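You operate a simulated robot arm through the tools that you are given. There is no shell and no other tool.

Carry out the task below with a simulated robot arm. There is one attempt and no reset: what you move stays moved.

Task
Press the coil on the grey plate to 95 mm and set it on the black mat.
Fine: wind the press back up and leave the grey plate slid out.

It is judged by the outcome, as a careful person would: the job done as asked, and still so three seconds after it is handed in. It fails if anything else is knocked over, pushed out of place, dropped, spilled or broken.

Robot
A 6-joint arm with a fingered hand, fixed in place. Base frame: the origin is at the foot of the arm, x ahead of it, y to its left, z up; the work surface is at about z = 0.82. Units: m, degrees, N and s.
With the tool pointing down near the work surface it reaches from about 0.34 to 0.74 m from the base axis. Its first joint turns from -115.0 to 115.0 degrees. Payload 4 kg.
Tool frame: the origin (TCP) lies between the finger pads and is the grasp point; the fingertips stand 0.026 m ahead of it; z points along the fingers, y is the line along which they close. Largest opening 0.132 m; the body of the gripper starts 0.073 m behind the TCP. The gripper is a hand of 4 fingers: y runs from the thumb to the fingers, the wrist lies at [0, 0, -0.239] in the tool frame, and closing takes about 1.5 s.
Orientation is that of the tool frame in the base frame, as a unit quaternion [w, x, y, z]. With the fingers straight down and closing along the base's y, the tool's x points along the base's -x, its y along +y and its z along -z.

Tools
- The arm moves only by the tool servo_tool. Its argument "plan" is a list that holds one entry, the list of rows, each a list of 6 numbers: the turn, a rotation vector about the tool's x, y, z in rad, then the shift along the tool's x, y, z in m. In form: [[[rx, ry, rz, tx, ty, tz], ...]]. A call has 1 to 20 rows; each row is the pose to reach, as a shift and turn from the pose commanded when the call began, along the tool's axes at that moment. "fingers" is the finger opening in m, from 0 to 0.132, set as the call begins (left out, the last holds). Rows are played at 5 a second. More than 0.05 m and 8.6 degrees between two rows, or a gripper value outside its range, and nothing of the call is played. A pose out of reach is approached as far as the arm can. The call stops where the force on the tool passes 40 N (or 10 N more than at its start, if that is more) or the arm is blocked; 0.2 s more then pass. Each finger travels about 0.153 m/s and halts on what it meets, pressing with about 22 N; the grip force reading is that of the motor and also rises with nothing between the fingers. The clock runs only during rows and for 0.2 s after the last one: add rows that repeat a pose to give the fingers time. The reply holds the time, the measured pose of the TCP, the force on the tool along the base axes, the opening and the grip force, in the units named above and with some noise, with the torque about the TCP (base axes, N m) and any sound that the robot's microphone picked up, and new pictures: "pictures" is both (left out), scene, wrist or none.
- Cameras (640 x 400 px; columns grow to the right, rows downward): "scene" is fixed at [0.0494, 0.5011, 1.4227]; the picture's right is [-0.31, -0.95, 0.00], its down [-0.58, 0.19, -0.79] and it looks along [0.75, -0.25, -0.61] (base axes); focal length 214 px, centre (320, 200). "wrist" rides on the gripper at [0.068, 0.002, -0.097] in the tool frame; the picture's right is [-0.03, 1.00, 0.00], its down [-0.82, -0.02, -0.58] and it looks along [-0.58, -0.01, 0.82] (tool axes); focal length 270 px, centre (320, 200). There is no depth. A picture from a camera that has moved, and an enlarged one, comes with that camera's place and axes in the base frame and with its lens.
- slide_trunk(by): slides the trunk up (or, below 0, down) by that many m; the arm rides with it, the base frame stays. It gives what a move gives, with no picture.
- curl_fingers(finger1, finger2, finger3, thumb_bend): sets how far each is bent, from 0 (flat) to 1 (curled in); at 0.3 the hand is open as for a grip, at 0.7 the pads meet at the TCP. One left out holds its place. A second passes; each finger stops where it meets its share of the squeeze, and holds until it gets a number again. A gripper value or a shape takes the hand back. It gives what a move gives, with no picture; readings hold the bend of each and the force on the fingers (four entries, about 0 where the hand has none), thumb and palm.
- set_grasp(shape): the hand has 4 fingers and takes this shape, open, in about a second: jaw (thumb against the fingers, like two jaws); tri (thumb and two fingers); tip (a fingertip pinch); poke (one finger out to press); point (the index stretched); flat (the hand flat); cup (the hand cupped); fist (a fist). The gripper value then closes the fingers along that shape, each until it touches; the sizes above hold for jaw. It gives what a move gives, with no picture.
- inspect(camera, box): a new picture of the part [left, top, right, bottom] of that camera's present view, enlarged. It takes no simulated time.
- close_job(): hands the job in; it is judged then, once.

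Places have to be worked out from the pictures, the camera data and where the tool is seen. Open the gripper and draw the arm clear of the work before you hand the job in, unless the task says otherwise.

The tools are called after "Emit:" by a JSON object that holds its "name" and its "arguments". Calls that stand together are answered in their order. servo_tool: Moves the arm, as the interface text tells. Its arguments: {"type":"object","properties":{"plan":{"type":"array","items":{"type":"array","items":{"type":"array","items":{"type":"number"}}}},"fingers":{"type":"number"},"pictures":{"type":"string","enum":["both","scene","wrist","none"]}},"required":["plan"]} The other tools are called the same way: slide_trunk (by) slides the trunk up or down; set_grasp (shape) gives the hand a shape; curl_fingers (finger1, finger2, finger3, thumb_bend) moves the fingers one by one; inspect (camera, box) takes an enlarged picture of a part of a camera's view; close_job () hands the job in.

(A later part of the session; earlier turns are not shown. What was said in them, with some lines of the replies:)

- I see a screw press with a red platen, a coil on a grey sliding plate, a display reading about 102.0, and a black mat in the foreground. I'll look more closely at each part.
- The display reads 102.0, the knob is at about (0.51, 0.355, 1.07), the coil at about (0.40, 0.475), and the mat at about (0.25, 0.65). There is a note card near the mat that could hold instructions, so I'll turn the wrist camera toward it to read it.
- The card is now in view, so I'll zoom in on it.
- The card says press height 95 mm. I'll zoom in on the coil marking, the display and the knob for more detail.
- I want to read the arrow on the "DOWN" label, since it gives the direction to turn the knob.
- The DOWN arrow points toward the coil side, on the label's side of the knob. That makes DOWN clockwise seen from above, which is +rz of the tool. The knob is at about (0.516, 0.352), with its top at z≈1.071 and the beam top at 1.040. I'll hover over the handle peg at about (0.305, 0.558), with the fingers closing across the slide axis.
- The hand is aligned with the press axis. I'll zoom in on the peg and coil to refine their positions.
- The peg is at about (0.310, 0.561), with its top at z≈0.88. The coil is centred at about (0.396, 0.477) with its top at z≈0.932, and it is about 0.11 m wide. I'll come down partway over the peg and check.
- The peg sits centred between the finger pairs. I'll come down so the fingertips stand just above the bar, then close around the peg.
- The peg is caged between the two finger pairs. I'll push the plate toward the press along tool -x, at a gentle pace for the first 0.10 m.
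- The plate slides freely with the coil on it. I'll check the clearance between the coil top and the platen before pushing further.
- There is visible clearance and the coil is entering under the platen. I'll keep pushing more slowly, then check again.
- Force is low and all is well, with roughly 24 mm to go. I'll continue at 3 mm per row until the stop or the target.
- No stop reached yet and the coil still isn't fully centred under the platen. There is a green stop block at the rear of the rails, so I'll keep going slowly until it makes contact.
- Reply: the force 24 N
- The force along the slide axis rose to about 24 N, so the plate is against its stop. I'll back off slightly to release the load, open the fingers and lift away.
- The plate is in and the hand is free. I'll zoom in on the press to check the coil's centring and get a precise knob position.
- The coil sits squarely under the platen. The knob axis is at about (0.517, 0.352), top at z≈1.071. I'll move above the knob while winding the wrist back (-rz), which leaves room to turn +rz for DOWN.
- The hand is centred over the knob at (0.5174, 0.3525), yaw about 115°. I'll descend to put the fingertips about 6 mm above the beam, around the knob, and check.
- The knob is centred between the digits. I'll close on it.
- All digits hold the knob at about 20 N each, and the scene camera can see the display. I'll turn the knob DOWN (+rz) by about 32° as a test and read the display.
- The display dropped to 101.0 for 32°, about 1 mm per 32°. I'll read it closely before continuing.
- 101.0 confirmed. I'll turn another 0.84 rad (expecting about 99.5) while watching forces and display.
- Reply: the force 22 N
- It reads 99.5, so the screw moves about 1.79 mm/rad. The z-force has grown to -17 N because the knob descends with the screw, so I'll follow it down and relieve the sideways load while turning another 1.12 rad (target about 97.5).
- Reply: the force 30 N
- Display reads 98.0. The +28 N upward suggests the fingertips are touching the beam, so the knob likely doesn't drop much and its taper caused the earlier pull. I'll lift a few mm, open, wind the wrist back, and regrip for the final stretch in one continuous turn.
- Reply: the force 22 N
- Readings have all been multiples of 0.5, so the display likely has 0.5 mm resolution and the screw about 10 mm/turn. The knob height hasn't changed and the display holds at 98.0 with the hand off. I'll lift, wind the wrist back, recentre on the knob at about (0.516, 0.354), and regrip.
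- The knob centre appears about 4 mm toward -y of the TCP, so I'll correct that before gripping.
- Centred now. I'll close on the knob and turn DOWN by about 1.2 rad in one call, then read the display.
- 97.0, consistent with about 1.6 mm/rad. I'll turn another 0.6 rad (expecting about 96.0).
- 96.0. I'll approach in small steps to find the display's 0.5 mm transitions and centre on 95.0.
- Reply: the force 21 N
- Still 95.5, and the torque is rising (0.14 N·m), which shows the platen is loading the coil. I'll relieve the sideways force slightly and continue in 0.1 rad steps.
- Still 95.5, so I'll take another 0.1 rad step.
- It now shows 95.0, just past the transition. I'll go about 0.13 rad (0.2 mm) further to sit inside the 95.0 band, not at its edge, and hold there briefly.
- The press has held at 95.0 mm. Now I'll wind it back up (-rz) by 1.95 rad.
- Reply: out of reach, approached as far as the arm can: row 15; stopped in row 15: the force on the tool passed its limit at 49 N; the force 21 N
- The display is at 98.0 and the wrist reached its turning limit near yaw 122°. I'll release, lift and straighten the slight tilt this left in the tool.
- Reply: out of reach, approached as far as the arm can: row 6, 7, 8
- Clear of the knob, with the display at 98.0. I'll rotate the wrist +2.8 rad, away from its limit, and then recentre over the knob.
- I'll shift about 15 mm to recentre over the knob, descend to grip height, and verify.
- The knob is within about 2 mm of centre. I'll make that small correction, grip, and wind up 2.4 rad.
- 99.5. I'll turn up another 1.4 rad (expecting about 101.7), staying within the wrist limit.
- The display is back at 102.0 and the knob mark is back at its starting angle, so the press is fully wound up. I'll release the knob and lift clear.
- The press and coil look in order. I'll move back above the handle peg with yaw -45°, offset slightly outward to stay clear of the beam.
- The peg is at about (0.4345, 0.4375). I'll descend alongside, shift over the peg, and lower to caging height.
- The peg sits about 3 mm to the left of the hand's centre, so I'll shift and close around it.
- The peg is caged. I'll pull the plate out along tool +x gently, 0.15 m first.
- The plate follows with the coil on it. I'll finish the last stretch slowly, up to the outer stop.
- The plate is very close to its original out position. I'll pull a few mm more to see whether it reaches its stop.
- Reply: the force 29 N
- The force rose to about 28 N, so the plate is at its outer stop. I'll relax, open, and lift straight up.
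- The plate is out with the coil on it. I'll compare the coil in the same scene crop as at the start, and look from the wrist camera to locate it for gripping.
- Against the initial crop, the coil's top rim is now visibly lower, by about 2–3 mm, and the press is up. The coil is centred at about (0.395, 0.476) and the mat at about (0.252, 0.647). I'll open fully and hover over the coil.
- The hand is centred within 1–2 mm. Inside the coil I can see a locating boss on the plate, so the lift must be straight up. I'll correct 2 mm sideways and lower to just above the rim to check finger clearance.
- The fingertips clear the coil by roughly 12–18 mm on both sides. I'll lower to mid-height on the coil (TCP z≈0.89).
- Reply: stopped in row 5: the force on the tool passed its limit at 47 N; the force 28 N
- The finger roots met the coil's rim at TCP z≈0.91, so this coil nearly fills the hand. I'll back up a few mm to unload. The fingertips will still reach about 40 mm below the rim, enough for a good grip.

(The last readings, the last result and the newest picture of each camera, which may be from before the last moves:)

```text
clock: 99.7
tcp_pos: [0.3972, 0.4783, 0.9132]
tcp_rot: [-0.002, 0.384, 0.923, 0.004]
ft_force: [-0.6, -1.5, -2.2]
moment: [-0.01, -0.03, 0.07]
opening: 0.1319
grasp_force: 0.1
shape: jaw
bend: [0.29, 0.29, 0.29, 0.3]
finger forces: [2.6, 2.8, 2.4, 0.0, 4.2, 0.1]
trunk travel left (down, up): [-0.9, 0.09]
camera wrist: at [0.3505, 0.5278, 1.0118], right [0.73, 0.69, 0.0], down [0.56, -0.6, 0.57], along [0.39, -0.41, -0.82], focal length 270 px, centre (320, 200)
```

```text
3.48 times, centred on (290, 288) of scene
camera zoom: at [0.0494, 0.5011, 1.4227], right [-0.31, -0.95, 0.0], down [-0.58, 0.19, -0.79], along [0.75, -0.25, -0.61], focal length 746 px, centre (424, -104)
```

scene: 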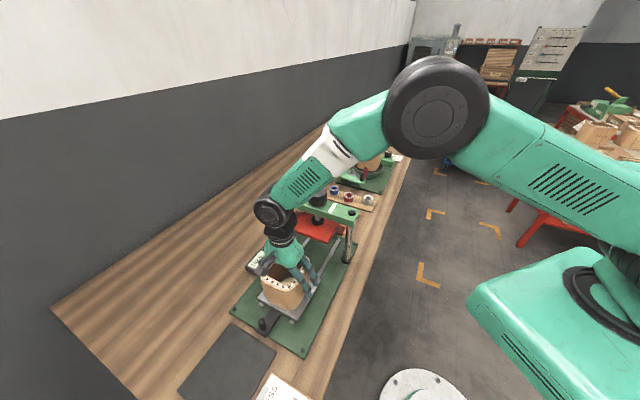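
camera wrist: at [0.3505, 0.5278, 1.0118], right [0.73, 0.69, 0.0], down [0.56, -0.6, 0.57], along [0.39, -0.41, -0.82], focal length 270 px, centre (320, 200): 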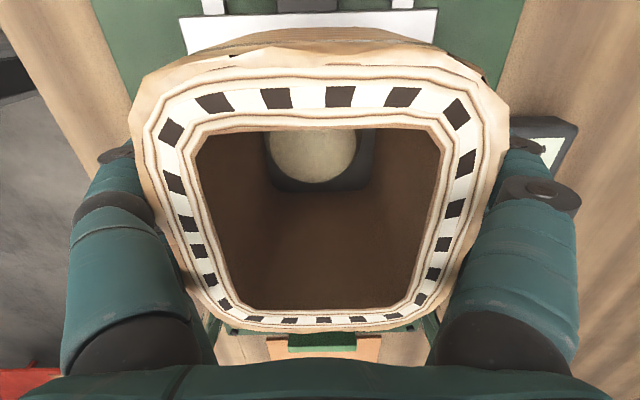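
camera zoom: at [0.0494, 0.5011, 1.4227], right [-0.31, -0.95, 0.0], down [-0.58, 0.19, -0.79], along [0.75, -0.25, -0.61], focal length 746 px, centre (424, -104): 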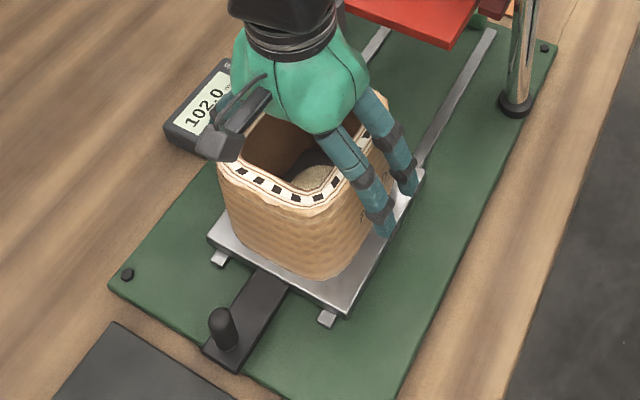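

The fingers still touch lightly, with the coil nearly filling the full opening. I'll rise another 6 mm so the distal pads do the gripping, then close.

Emit:
{"name": "servo_tool", "arguments": {"plan": [[[0, 0, 0, 0, 0, -0.003], [0, 0, 0, 0, 0, -0.006], [0, 0, 0, 0, 0, -0.006]]], "fingers": 0.132, "pictures": "none"}}

Emit:
{"name": "servo_tool", "arguments": {"plan": [[[0, 0, 0, 0, 0, 0], [0, 0, 0, 0, 0, 0], [0, 0, 0, 0, 0, 0], [0, 0, 0, 0, 0, 0], [0, 0, 0, 0, 0, 0], [0, 0, 0, 0, 0, 0]]], "fingers": 0.06}}

Emit:
{"name": "inspect", "arguments": {"camera": "scene", "box": [230, 230, 350, 345]}}

```text
clock: 100.5
tcp_pos: [0.3962, 0.4784, 0.9215]
tcp_rot: [-0.003, 0.384, 0.923, 0.004]
ft_force: [-0.1, 1.1, -1.6]
moment: [-0.01, 0.02, 0.02]
opening: 0.1321
grasp_force: 0.1
shape: jaw
bend: [0.29, 0.29, 0.3, 0.3]
finger forces: [0.6, 0.5, 0.0, 0.0, 0.2, 0.1]
trunk travel left (down, up): [-0.9, 0.09]
```

```text
clock: 101.9
tcp_pos: [0.3965, 0.4776, 0.9198]
tcp_rot: [-0.003, 0.384, 0.923, 0.004]
ft_force: [0.0, -0.4, -1.9]
moment: [-0.11, 0.05, 0.07]
opening: 0.1045
grasp_force: 22.1
shape: jaw
bend: [0.6, 0.6, 0.62, 0.42]
finger forces: [21.6, 21.4, 20.4, 0.0, 22.7, 0.0]
trunk travel left (down, up): [-0.9, 0.09]
camera wrist: at [0.3502, 0.5272, 1.0186], right [0.73, 0.69, 0.01], down [0.56, -0.6, 0.57], along [0.39, -0.41, -0.82], focal length 270 px, centre (320, 200)
```

scene: 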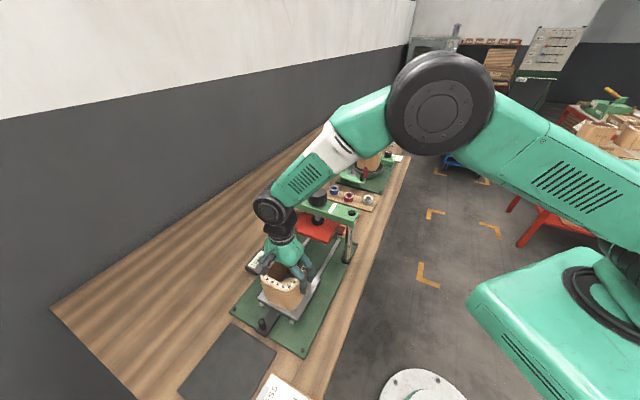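
wrist: 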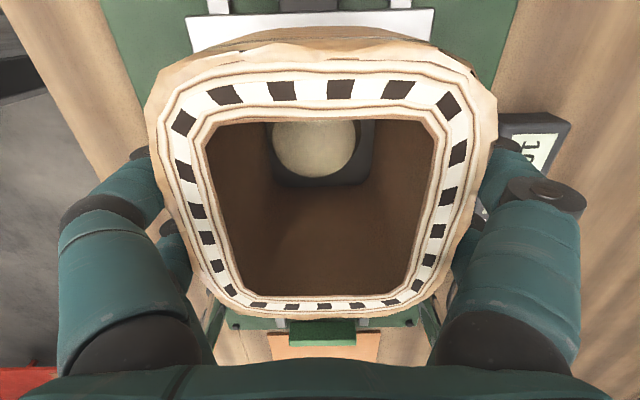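

```text
3.48 times, centred on (290, 288) of scene
camera zoom: at [0.0494, 0.5011, 1.4227], right [-0.31, -0.95, 0.0], down [-0.58, 0.19, -0.79], along [0.75, -0.25, -0.61], focal length 746 px, centre (424, -104)
```

zoom: 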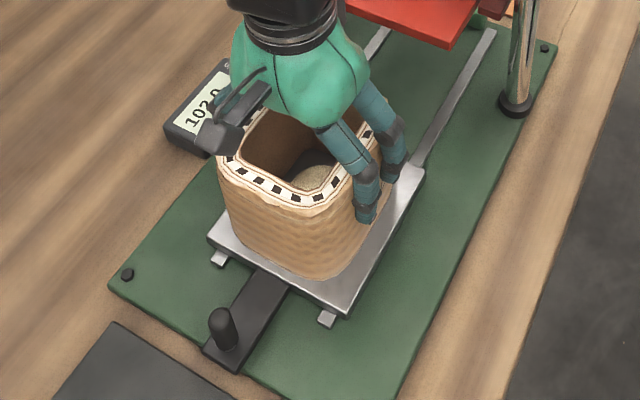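

I have a firm grip, about 21 N per digit at 0.1045 m opening. I'll lift straight up 20 mm as a test.

Emit:
{"name": "servo_tool", "arguments": {"plan": [[[0, 0, 0, 0, 0, -0.004], [0, 0, 0, 0, 0, -0.008], [0, 0, 0, 0, 0, -0.012], [0, 0, 0, 0, 0, -0.016], [0, 0, 0, 0, 0, -0.02], [0, 0, 0, 0, 0, -0.02]]], "fingers": 0.06}}

Emit:
{"name": "inspect", "arguments": {"camera": "scene", "box": [230, 230, 350, 345]}}

```text
clock: 103.3
tcp_pos: [0.3961, 0.478, 0.9398]
tcp_rot: [-0.003, 0.384, 0.923, 0.004]
ft_force: [-0.3, -0.2, -6.2]
moment: [0.02, -0.05, 0.0]
opening: 0.1045
grasp_force: 21.7
shape: jaw
bend: [0.6, 0.6, 0.62, 0.42]
finger forces: [21.7, 21.4, 20.4, 0.0, 22.6, 0.0]
trunk travel left (down, up): [-0.9, 0.09]
camera wrist: at [0.3503, 0.5276, 1.0376], right [0.73, 0.69, 0.01], down [0.56, -0.6, 0.57], along [0.39, -0.41, -0.82], focal length 270 px, centre (320, 200)
```

scene: 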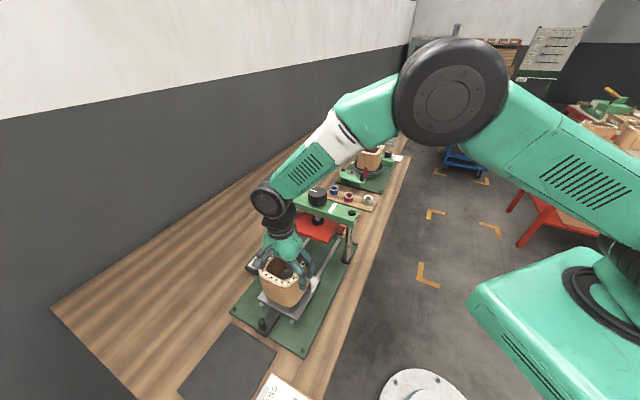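
wrist: 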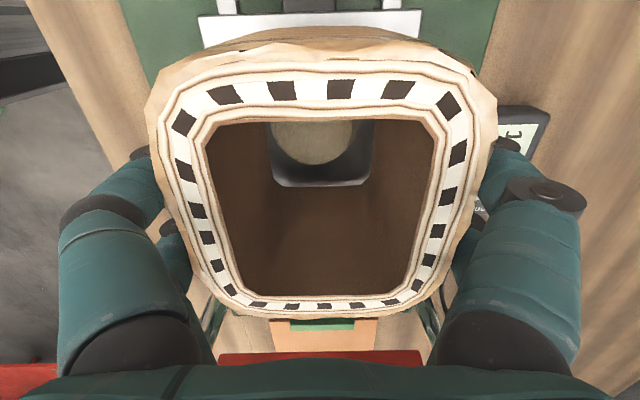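

```text
3.48 times, centred on (290, 288) of scene
camera zoom: at [0.0494, 0.5011, 1.4227], right [-0.31, -0.95, 0.0], down [-0.58, 0.19, -0.79], along [0.75, -0.25, -0.61], focal length 746 px, centre (424, -104)
```

zoom: 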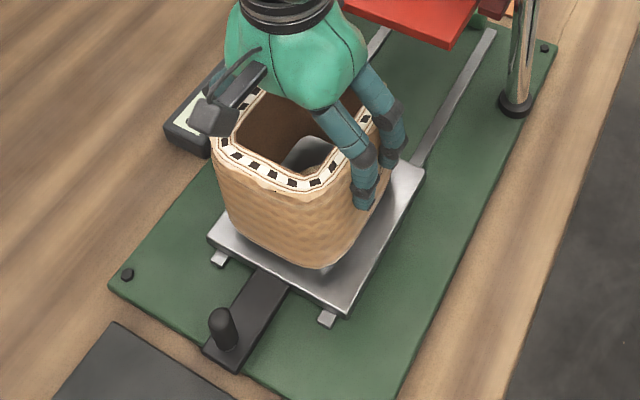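

The coil lifts cleanly (about 0.5 kg). I'll raise it to clear the peg, then carry it to above the mat centre at about (0.254, 0.646).

Emit:
{"name": "servo_tool", "arguments": {"plan": [[[0, 0, 0, 0, 0, -0.012], [0, 0, 0, 0, 0, -0.027], [0, 0, 0, 0, 0, -0.042], [0, 0, 0, 0, 0, -0.055], [0, 0, 0, 0.006, 0.0005, -0.06], [0, 0, 0, 0.018, 0.0015, -0.06], [0, 0, 0, 0.035, 0.003, -0.06], [0, 0, 0, 0.053, 0.0045, -0.06], [0, 0, 0, 0.071, 0.006, -0.06], [0, 0, 0, 0.089, 0.0075, -0.06], [0, 0, 0, 0.107, 0.009, -0.06], [0, 0, 0, 0.125, 0.0105, -0.06], [0, 0, 0, 0.143, 0.012, -0.06], [0, 0, 0, 0.161, 0.0135, -0.06], [0, 0, 0, 0.179, 0.015, -0.06], [0, 0, 0, 0.196, 0.0165, -0.06], [0, 0, 0, 0.209, 0.0172, -0.06], [0, 0, 0, 0.216, 0.0177, -0.06], [0, 0, 0, 0.219, 0.0177, -0.06], [0, 0, 0, 0.219, 0.0177, -0.06]]], "fingers": 0.06}}

Emit:
{"name": "inspect", "arguments": {"camera": "scene", "box": [140, 250, 330, 400]}}

```text
clock: 107.5
tcp_pos: [0.2549, 0.6459, 1.0039]
tcp_rot: [-0.003, 0.385, 0.923, 0.003]
ft_force: [-0.8, -0.3, -5.6]
moment: [-0.03, 0.0, -0.01]
opening: 0.1047
grasp_force: 21.9
shape: jaw
bend: [0.6, 0.6, 0.62, 0.42]
finger forces: [21.6, 21.3, 20.4, 0.0, 22.2, 0.0]
trunk travel left (down, up): [-0.9, 0.09]
camera wrist: at [0.2088, 0.6951, 1.1011], right [0.73, 0.69, 0.0], down [0.56, -0.6, 0.57], along [0.39, -0.41, -0.82], focal length 270 px, centre (320, 200)
```

scene: 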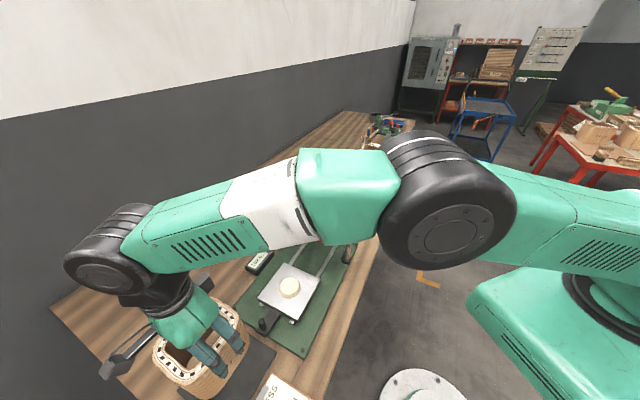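
wrist: 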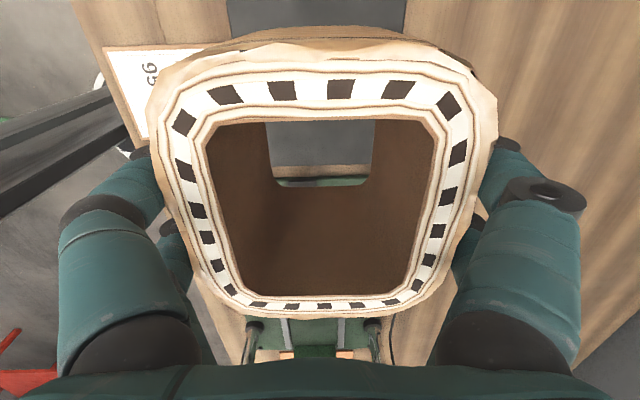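

```text
2.67 times, centred on (235, 325) of scene
camera zoom: at [0.0494, 0.5011, 1.4227], right [-0.31, -0.95, 0.0], down [-0.58, 0.19, -0.79], along [0.75, -0.25, -0.61], focal length 572 px, centre (547, -133)
```

zoom: 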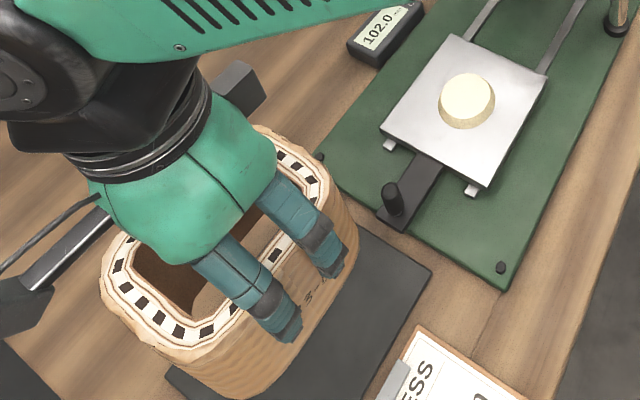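

The coil is centred over the mat. I'll lower it most of the way, then approach contact in small steps.

Emit:
{"name": "servo_tool", "arguments": {"plan": [[[0, 0, 0, 0, 0, 0.01], [0, 0, 0, 0, 0, 0.024], [0, 0, 0, 0, 0, 0.04], [0, 0, 0, 0, 0, 0.055], [0, 0, 0, 0, 0, 0.068], [0, 0, 0, 0, 0, 0.078], [0, 0, 0, 0, 0, 0.085], [0, 0, 0, 0, 0, 0.09], [0, 0, 0, 0, 0, 0.09]]], "fingers": 0.06, "pictures": "none"}}

Emit:
{"name": "inspect", "arguments": {"camera": "scene", "box": [140, 250, 330, 400]}}

```text
clock: 109.5
tcp_pos: [0.256, 0.6454, 0.9129]
tcp_rot: [-0.003, 0.384, 0.923, 0.004]
ft_force: [-0.3, 0.4, -4.3]
moment: [0.01, -0.03, 0.02]
opening: 0.1047
grasp_force: 21.5
shape: jaw
bend: [0.6, 0.6, 0.62, 0.42]
finger forces: [21.5, 21.2, 20.5, 0.0, 22.3, 0.1]
trunk travel left (down, up): [-0.9, 0.09]
```

```text
2.67 times, centred on (235, 325) of scene
camera zoom: at [0.0494, 0.5011, 1.4227], right [-0.31, -0.95, 0.0], down [-0.58, 0.19, -0.79], along [0.75, -0.25, -0.61], focal length 572 px, centre (547, -133)
```

zoom: 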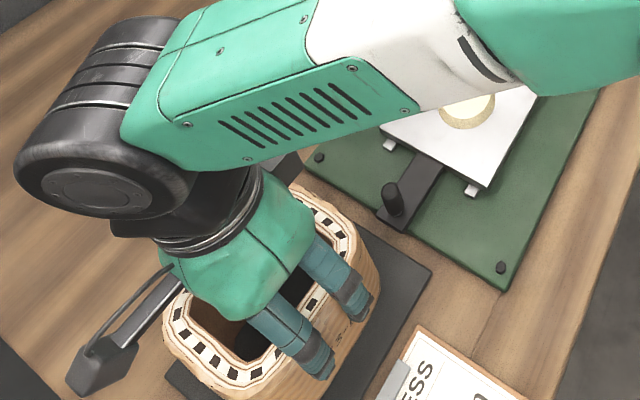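

Not yet in contact (-4.3 N is just the coil's weight). I'll continue in 1.5 mm steps, watching the force.

Emit:
{"name": "servo_tool", "arguments": {"plan": [[[0, 0, 0, 0, 0, 0.0015], [0, 0, 0, 0, 0, 0.003], [0, 0, 0, 0, 0, 0.0045], [0, 0, 0, 0, 0, 0.006], [0, 0, 0, 0, 0, 0.0075], [0, 0, 0, 0, 0, 0.0075]]], "fingers": 0.06, "pictures": "none"}}

```text
clock: 110.9
tcp_pos: [0.2553, 0.6473, 0.9037]
tcp_rot: [-0.004, 0.384, 0.923, 0.004]
ft_force: [-1.0, -0.6, -5.7]
moment: [0.0, -0.01, -0.01]
opening: 0.1049
grasp_force: 21.6
shape: jaw
bend: [0.6, 0.6, 0.62, 0.42]
finger forces: [21.4, 21.1, 20.5, 0.0, 22.2, 0.0]
trunk travel left (down, up): [-0.9, 0.09]
```

Still only the weight on the hand. I'll go a few more small steps.

Emit:
{"name": "servo_tool", "arguments": {"plan": [[[0, 0, 0, 0, 0, 0.001], [0, 0, 0, 0, 0, 0.002], [0, 0, 0, 0, 0, 0.003], [0, 0, 0, 0, 0, 0.004], [0, 0, 0, 0, 0, 0.004]]], "fingers": 0.06, "pictures": "none"}}

```text
clock: 112.1
tcp_pos: [0.2555, 0.6474, 0.9013]
tcp_rot: [-0.003, 0.384, 0.923, 0.004]
ft_force: [-0.8, 0.0, -5.6]
moment: [-0.02, 0.01, -0.04]
opening: 0.1043
grasp_force: 21.5
shape: jaw
bend: [0.6, 0.6, 0.62, 0.42]
finger forces: [21.5, 21.2, 20.5, 0.0, 22.1, 0.0]
trunk travel left (down, up): [-0.9, 0.09]
```

Emit:
{"name": "servo_tool", "arguments": {"plan": [[[0, 0, 0, 0, 0, 0.001], [0, 0, 0, 0, 0, 0.002], [0, 0, 0, 0, 0, 0.003], [0, 0, 0, 0, 0, 0.003]]], "fingers": 0.06, "pictures": "wrist"}}

Emit:
{"name": "inspect", "arguments": {"camera": "scene", "box": [180, 320, 300, 400]}}

```text
clock: 113.1
tcp_pos: [0.2549, 0.6469, 0.8979]
tcp_rot: [-0.003, 0.384, 0.923, 0.004]
ft_force: [0.1, 0.1, -6.3]
moment: [0.02, 0.0, 0.03]
opening: 0.1049
grasp_force: 21.5
shape: jaw
bend: [0.6, 0.6, 0.62, 0.42]
finger forces: [21.5, 21.2, 20.4, 0.0, 22.2, 0.0]
trunk travel left (down, up): [-0.9, 0.09]
camera wrist: at [0.2084, 0.6961, 0.9962], right [0.73, 0.69, 0.01], down [0.56, -0.6, 0.57], along [0.39, -0.41, -0.82], focal length 270 px, centre (320, 200)
```

wrist: 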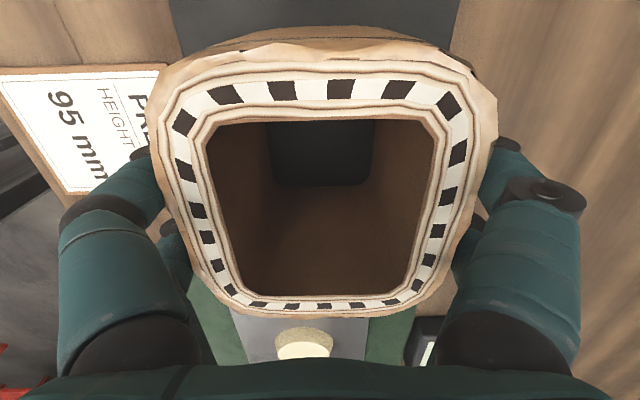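

```text
5.00 times, centred on (240, 360) of scene
camera zoom: at [0.0494, 0.5011, 1.4227], right [-0.31, -0.95, 0.0], down [-0.58, 0.19, -0.79], along [0.75, -0.25, -0.61], focal length 1072 px, centre (720, -600)
```

zoom: 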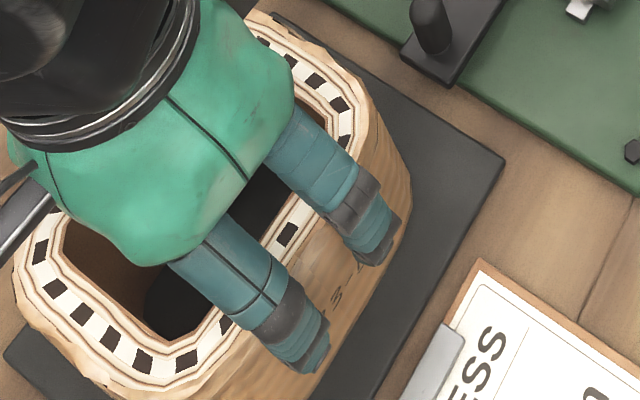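

Still no contact, so I'll continue down in 1 mm steps.

Emit:
{"name": "servo_tool", "arguments": {"plan": [[[0, 0, 0, 0, 0, 0.001], [0, 0, 0, 0, 0, 0.002], [0, 0, 0, 0, 0, 0.003], [0, 0, 0, 0, 0, 0.003]]], "fingers": 0.06, "pictures": "none"}}

```text
clock: 114.1
tcp_pos: [0.2554, 0.6472, 0.8971]
tcp_rot: [-0.003, 0.384, 0.923, 0.007]
ft_force: [3.6, 2.2, 6.6]
moment: [-0.28, 0.3, 0.04]
opening: 0.1045
grasp_force: 22.3
shape: jaw
bend: [0.6, 0.6, 0.62, 0.42]
finger forces: [22.6, 22.5, 20.4, 0.0, 21.8, 0.1]
trunk travel left (down, up): [-0.9, 0.09]
```

Contact: the force went from -6 to +6.6 N, so the coil is resting on the mat. I'll open the fingers and let it settle before lifting.

Emit:
{"name": "servo_tool", "arguments": {"plan": [[[0, 0, 0, 0, 0, 0], [0, 0, 0, 0, 0, 0], [0, 0, 0, 0, 0, 0], [0, 0, 0, 0, 0, 0], [0, 0, 0, 0, 0, 0]]], "fingers": 0.132, "pictures": "wrist"}}

Emit:
{"name": "inspect", "arguments": {"camera": "scene", "box": [180, 320, 300, 400]}}

```text
clock: 115.3
tcp_pos: [0.2532, 0.6462, 0.896]
tcp_rot: [-0.002, 0.385, 0.923, 0.004]
ft_force: [2.0, 3.0, 3.3]
moment: [0.05, -0.03, 0.01]
opening: 0.1321
grasp_force: 0.0
shape: jaw
bend: [0.29, 0.29, 0.3, 0.3]
finger forces: [2.2, 2.3, 0.1, 0.0, 0.1, 0.0]
trunk travel left (down, up): [-0.9, 0.09]
camera wrist: at [0.2077, 0.6955, 0.9937], right [0.73, 0.69, 0.01], down [0.56, -0.6, 0.57], along [0.39, -0.41, -0.82], focal length 270 px, centre (320, 200)
```

wrist: 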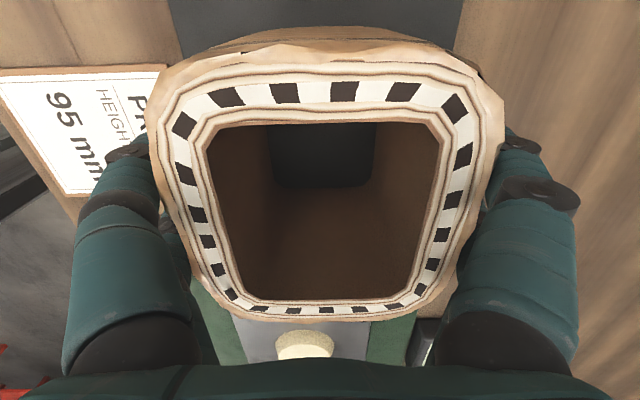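

```text
5.00 times, centred on (240, 360) of scene
camera zoom: at [0.0494, 0.5011, 1.4227], right [-0.31, -0.95, 0.0], down [-0.58, 0.19, -0.79], along [0.75, -0.25, -0.61], focal length 1072 px, centre (720, -600)
```

zoom: 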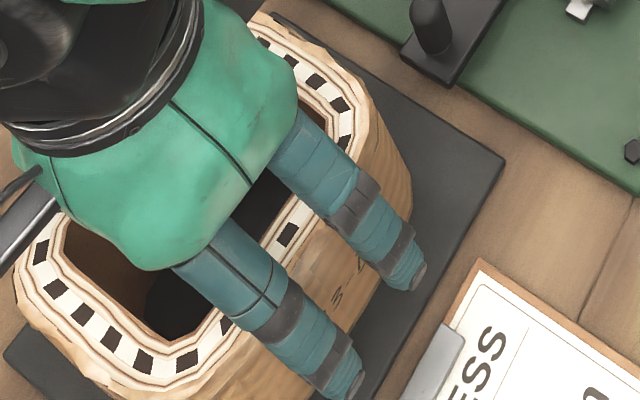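

Released, with only a light touch on one side. I'll shift 1.5 mm away from it and lift slowly.

Emit:
{"name": "servo_tool", "arguments": {"plan": [[[0, 0, 0, 0, 0.0015, -0.001], [0, 0, 0, 0, 0.0015, -0.005], [0, 0, 0, 0, 0.0015, -0.01], [0, 0, 0, 0, 0.0015, -0.018], [0, 0, 0, 0, 0.0015, -0.026], [0, 0, 0, 0, 0.0015, -0.026]]], "fingers": 0.132, "pictures": "wrist"}}

```text
clock: 116.7
tcp_pos: [0.2571, 0.6483, 0.9195]
tcp_rot: [-0.003, 0.385, 0.923, 0.004]
ft_force: [0.0, -1.2, 0.5]
moment: [-0.01, -0.02, 0.01]
opening: 0.1322
grasp_force: 0.0
shape: jaw
bend: [0.3, 0.3, 0.3, 0.3]
finger forces: [0.0, 0.0, 0.0, 0.0, 0.0, 0.0]
trunk travel left (down, up): [-0.9, 0.09]
camera wrist: at [0.2096, 0.6966, 1.0184], right [0.73, 0.69, 0.01], down [0.56, -0.6, 0.57], along [0.39, -0.41, -0.82], focal length 270 px, centre (320, 200)
```

wrist: 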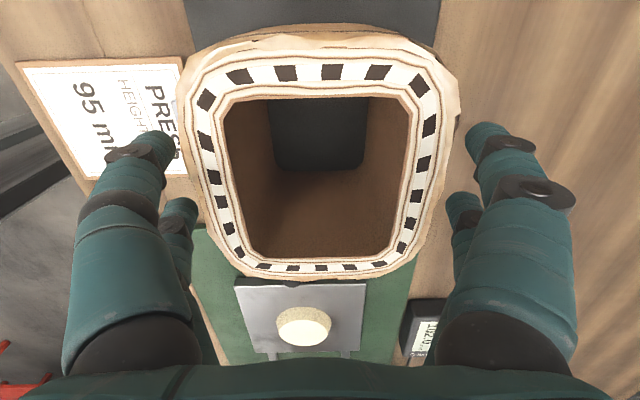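

The hand is free of the coil. I'll rise well clear and look at the result.

Emit:
{"name": "servo_tool", "arguments": {"plan": [[[0, 0, 0, 0, 0, -0.02], [0, 0, 0, 0, 0, -0.05], [0, 0, 0, 0, 0, -0.09], [0, 0, 0, 0, 0, -0.13], [0, 0, 0, 0, 0, -0.17], [0, 0, 0, 0, 0, -0.21], [0, 0, 0, -0.02, 0, -0.24], [0, 0, 0, -0.05, 0, -0.25], [0, 0, 0, -0.08, 0, -0.25], [0, 0, 0, -0.08, 0, -0.25]]], "fingers": 0.132}}

Emit:
{"name": "inspect", "arguments": {"camera": "scene", "box": [160, 250, 340, 400]}}

Emit:
{"name": "inspect", "arguments": {"camera": "wrist", "box": [180, 0, 460, 220]}}

```text
clock: 118.9
tcp_pos: [0.3092, 0.6078, 1.1746]
tcp_rot: [-0.003, 0.384, 0.924, 0.002]
ft_force: [-0.4, -0.2, -0.5]
moment: [0.01, 0.01, -0.02]
opening: 0.1321
grasp_force: 0.0
shape: jaw
bend: [0.3, 0.3, 0.3, 0.3]
finger forces: [0.1, 0.0, 0.0, 0.0, 0.0, 0.0]
out of reach, approached as far as the arm can: row 8, 9, 10
trunk travel left (down, up): [-0.9, 0.09]
camera wrist: at [0.2622, 0.6569, 1.2729], right [0.73, 0.69, 0.0], down [0.56, -0.6, 0.57], along [0.39, -0.41, -0.82], focal length 270 px, centre (320, 200)
```

scene: 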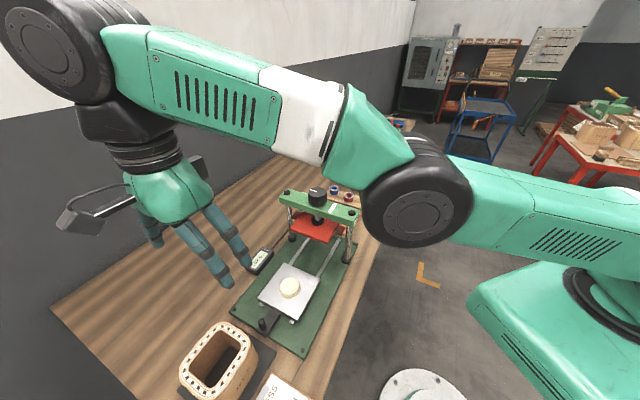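
wrist: 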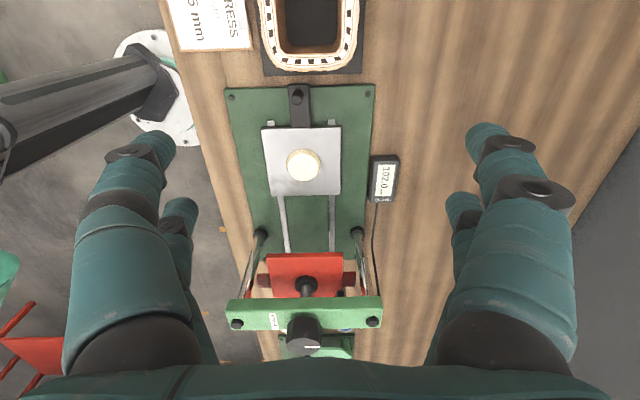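

```text
2.67 times, centred on (250, 325) of scene
camera zoom: at [0.0494, 0.5011, 1.4227], right [-0.31, -0.95, 0.0], down [-0.58, 0.19, -0.79], along [0.75, -0.25, -0.61], focal length 572 px, centre (507, -133)
```

zoom: 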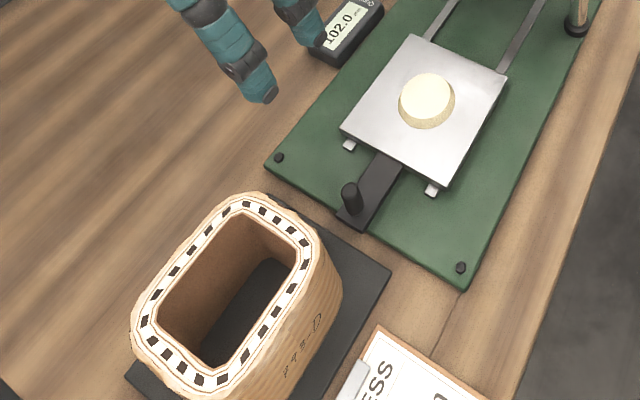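

```text
1.82 times, centred on (320, 110) of wrist
camera zoom: at [0.2622, 0.6569, 1.2729], right [0.73, 0.69, 0.0], down [0.56, -0.6, 0.57], along [0.39, -0.41, -0.82], focal length 491 px, centre (320, 364)
```

zoom: 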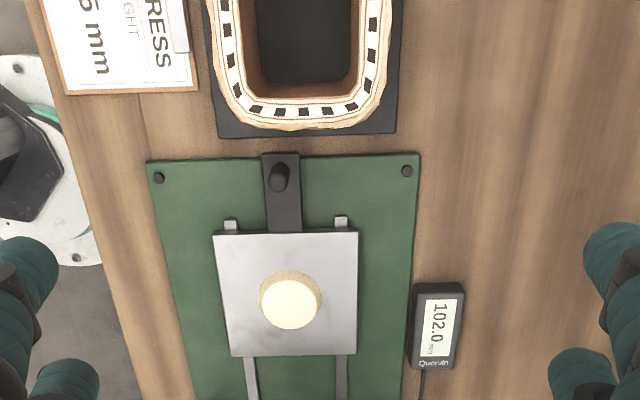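

Everything looks in place: coil on the mat, plate out, press at 102.0. I'll draw the arm back along the earlier path to the first viewing pose and check how the coil sits on the mat from there.

Emit:
{"name": "servo_tool", "arguments": {"plan": [[[0, 0, -0.1, -0.006, -0.015, -0.006], [0, 0, -0.237, -0.0125, -0.03, -0.012], [0, 0, -0.374, -0.019, -0.045, -0.018], [0, 0, -0.511, -0.0253, -0.06, -0.024], [0, 0, -0.648, -0.0316, -0.075, -0.03], [0, 0, -0.785, -0.038, -0.09, -0.036], [0, 0, -0.922, -0.0443, -0.105, -0.042], [0, 0, -1.059, -0.0506, -0.12, -0.048], [0, 0, -1.196, -0.057, -0.135, -0.054], [0, 0, -1.333, -0.0633, -0.15, -0.06], [0, 0, -1.47, -0.0696, -0.165, -0.066], [0, 0, -1.607, -0.076, -0.18, -0.072], [0, 0, -1.744, -0.0823, -0.195, -0.078], [0, 0, -1.881, -0.0886, -0.21, -0.084], [0, 0, -2.018, -0.095, -0.225, -0.09], [0, 0, -2.155, -0.1013, -0.24, -0.096], [0, 0, -2.292, -0.1077, -0.2532, -0.103], [0, 0, -2.33, -0.1077, -0.2532, -0.103], [0, 0, -2.33, -0.1077, -0.2532, -0.103]]], "fingers": 0.132}}

Emit:
{"name": "inspect", "arguments": {"camera": "wrist", "box": [200, 90, 400, 230]}}

Emit:
{"name": "inspect", "arguments": {"camera": "scene", "box": [160, 250, 340, 400]}}

```text
clock: 122.9
tcp_pos: [0.2038, 0.3528, 1.2744]
tcp_rot: [0.004, -0.697, 0.717, 0.004]
ft_force: [0.0, 0.2, -0.3]
moment: [0.01, 0.0, 0.03]
opening: 0.1319
grasp_force: 0.1
shape: jaw
bend: [0.3, 0.3, 0.3, 0.3]
finger forces: [0.0, 0.0, 0.1, 0.0, 0.0, 0.0]
out of reach, approached as far as the arm can: row 1, 2, 3, 4, 5, 6, 7, 8, 9, 10, 11, 12
trunk travel left (down, up): [-0.9, 0.09]
camera wrist: at [0.2009, 0.284, 1.3718], right [-1.0, 0.05, 0.0], down [0.04, 0.81, 0.59], along [0.03, 0.58, -0.81], focal length 270 px, centre (320, 200)
```

scene: 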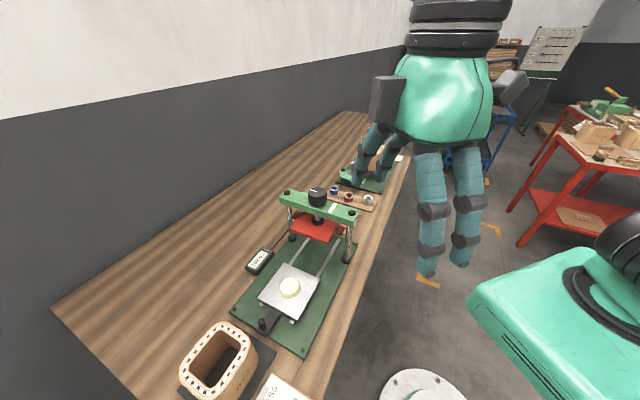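
wrist: 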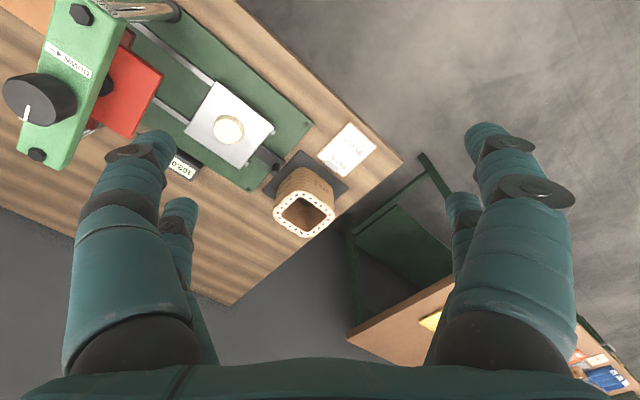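

```text
2.86 times, centred on (300, 160) of wrist
camera zoom: at [0.2009, 0.284, 1.3718], right [-1.0, 0.05, 0.0], down [0.04, 0.81, 0.59], along [0.03, 0.58, -0.81], focal length 772 px, centre (377, 314)
```

zoom: 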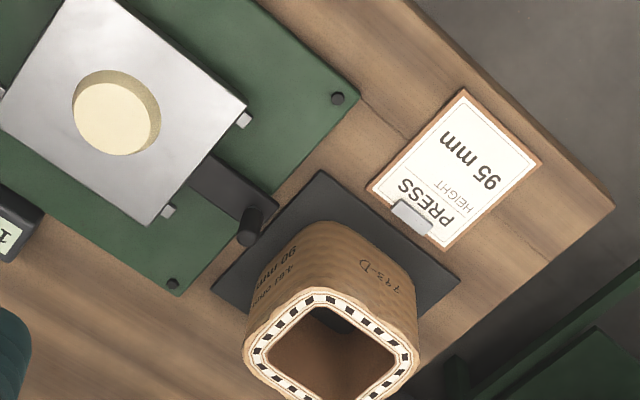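

```text
2.67 times, centred on (250, 325) of scene
camera zoom: at [0.0494, 0.5011, 1.4227], right [-0.31, -0.95, 0.0], down [-0.58, 0.19, -0.79], along [0.75, -0.25, -0.61], focal length 572 px, centre (507, -133)
```

zoom: 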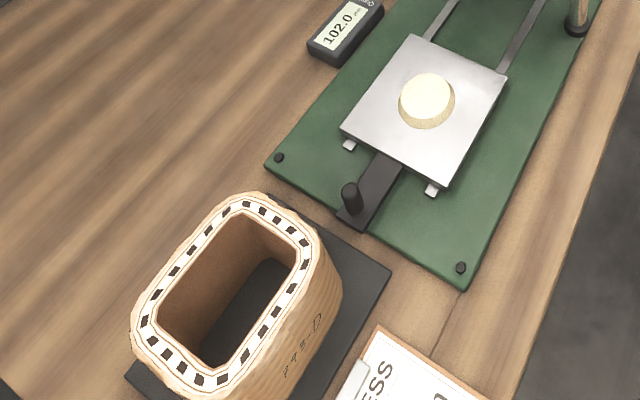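

There is additional handwriting on the coil's other face that I couldn't see before. I'll zoom in to read it.

Emit:
{"name": "inspect", "arguments": {"camera": "wrist", "box": [272, 165, 304, 200]}}

Emit:
{"name": "inspect", "arguments": {"camera": "wrist", "box": [255, 140, 355, 240]}}

```text
11.43 times, centred on (288, 182) of wrist
camera zoom: at [0.2009, 0.284, 1.3718], right [-1.0, 0.05, 0.0], down [0.04, 0.81, 0.59], along [0.03, 0.58, -0.81], focal length 3089 px, centre (686, 400)
```

zoom: 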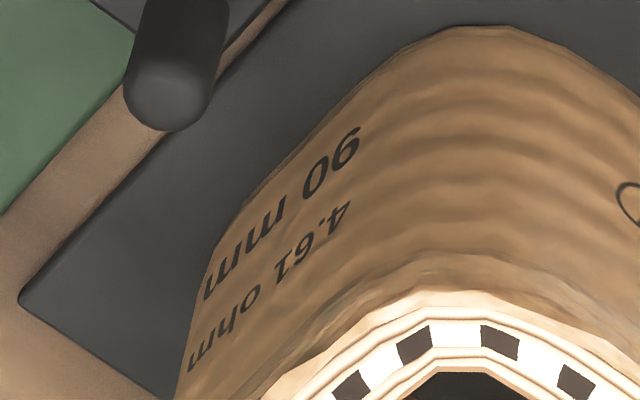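

```text
4.00 times, centred on (305, 190) of wrist
camera zoom: at [0.2009, 0.284, 1.3718], right [-1.0, 0.05, 0.0], down [0.04, 0.81, 0.59], along [0.03, 0.58, -0.81], focal length 1081 px, centre (380, 240)
```

zoom: 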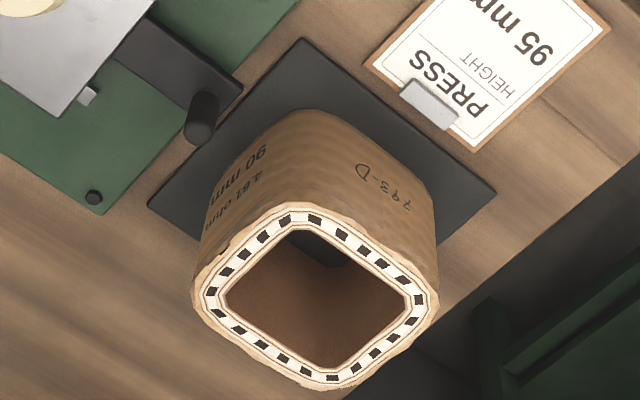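

The coil face reads "90 mm / 4.61 ohm", which is just a marking. The task and the card both say 95 mm, and that is what the press read. The coil stands upright within the mat, the press is at 102.0, the grey plate is out, and the hand is open and clear, so I'm handing the job in.

Emit:
{"name": "close_job", "arguments": {}}

```text
The job is handed in.
```

I pressed the coil until the display read 95.0 mm and set it upright on the black mat. The job is handed in.

- **Coil height:** 95 mm is the press display under load, and the display appears to step in 0.5 mm. I couldn't measure the coil after releasing it. In the pictures its rim sits about 2–3 mm lower than at the start.
- **Coil marking:** One face of the coil reads "90 mm / 4.61 ohm". I only saw this after pressing and kept to 95 mm, which matches your instruction and the card by the mat.
- **Rim contact:** While lowering to grip the coil, the fingers pushed down on its rim with about 47 N before stopping. I backed off straight away and saw no damage.
- **Press and plate:** The press is wound back up to 102.0 mm, where it started, and the grey plate is slid out to its outer stop.
- **Arm:** The hand is open and drawn clear. Nothing else looked moved in the final pictures.
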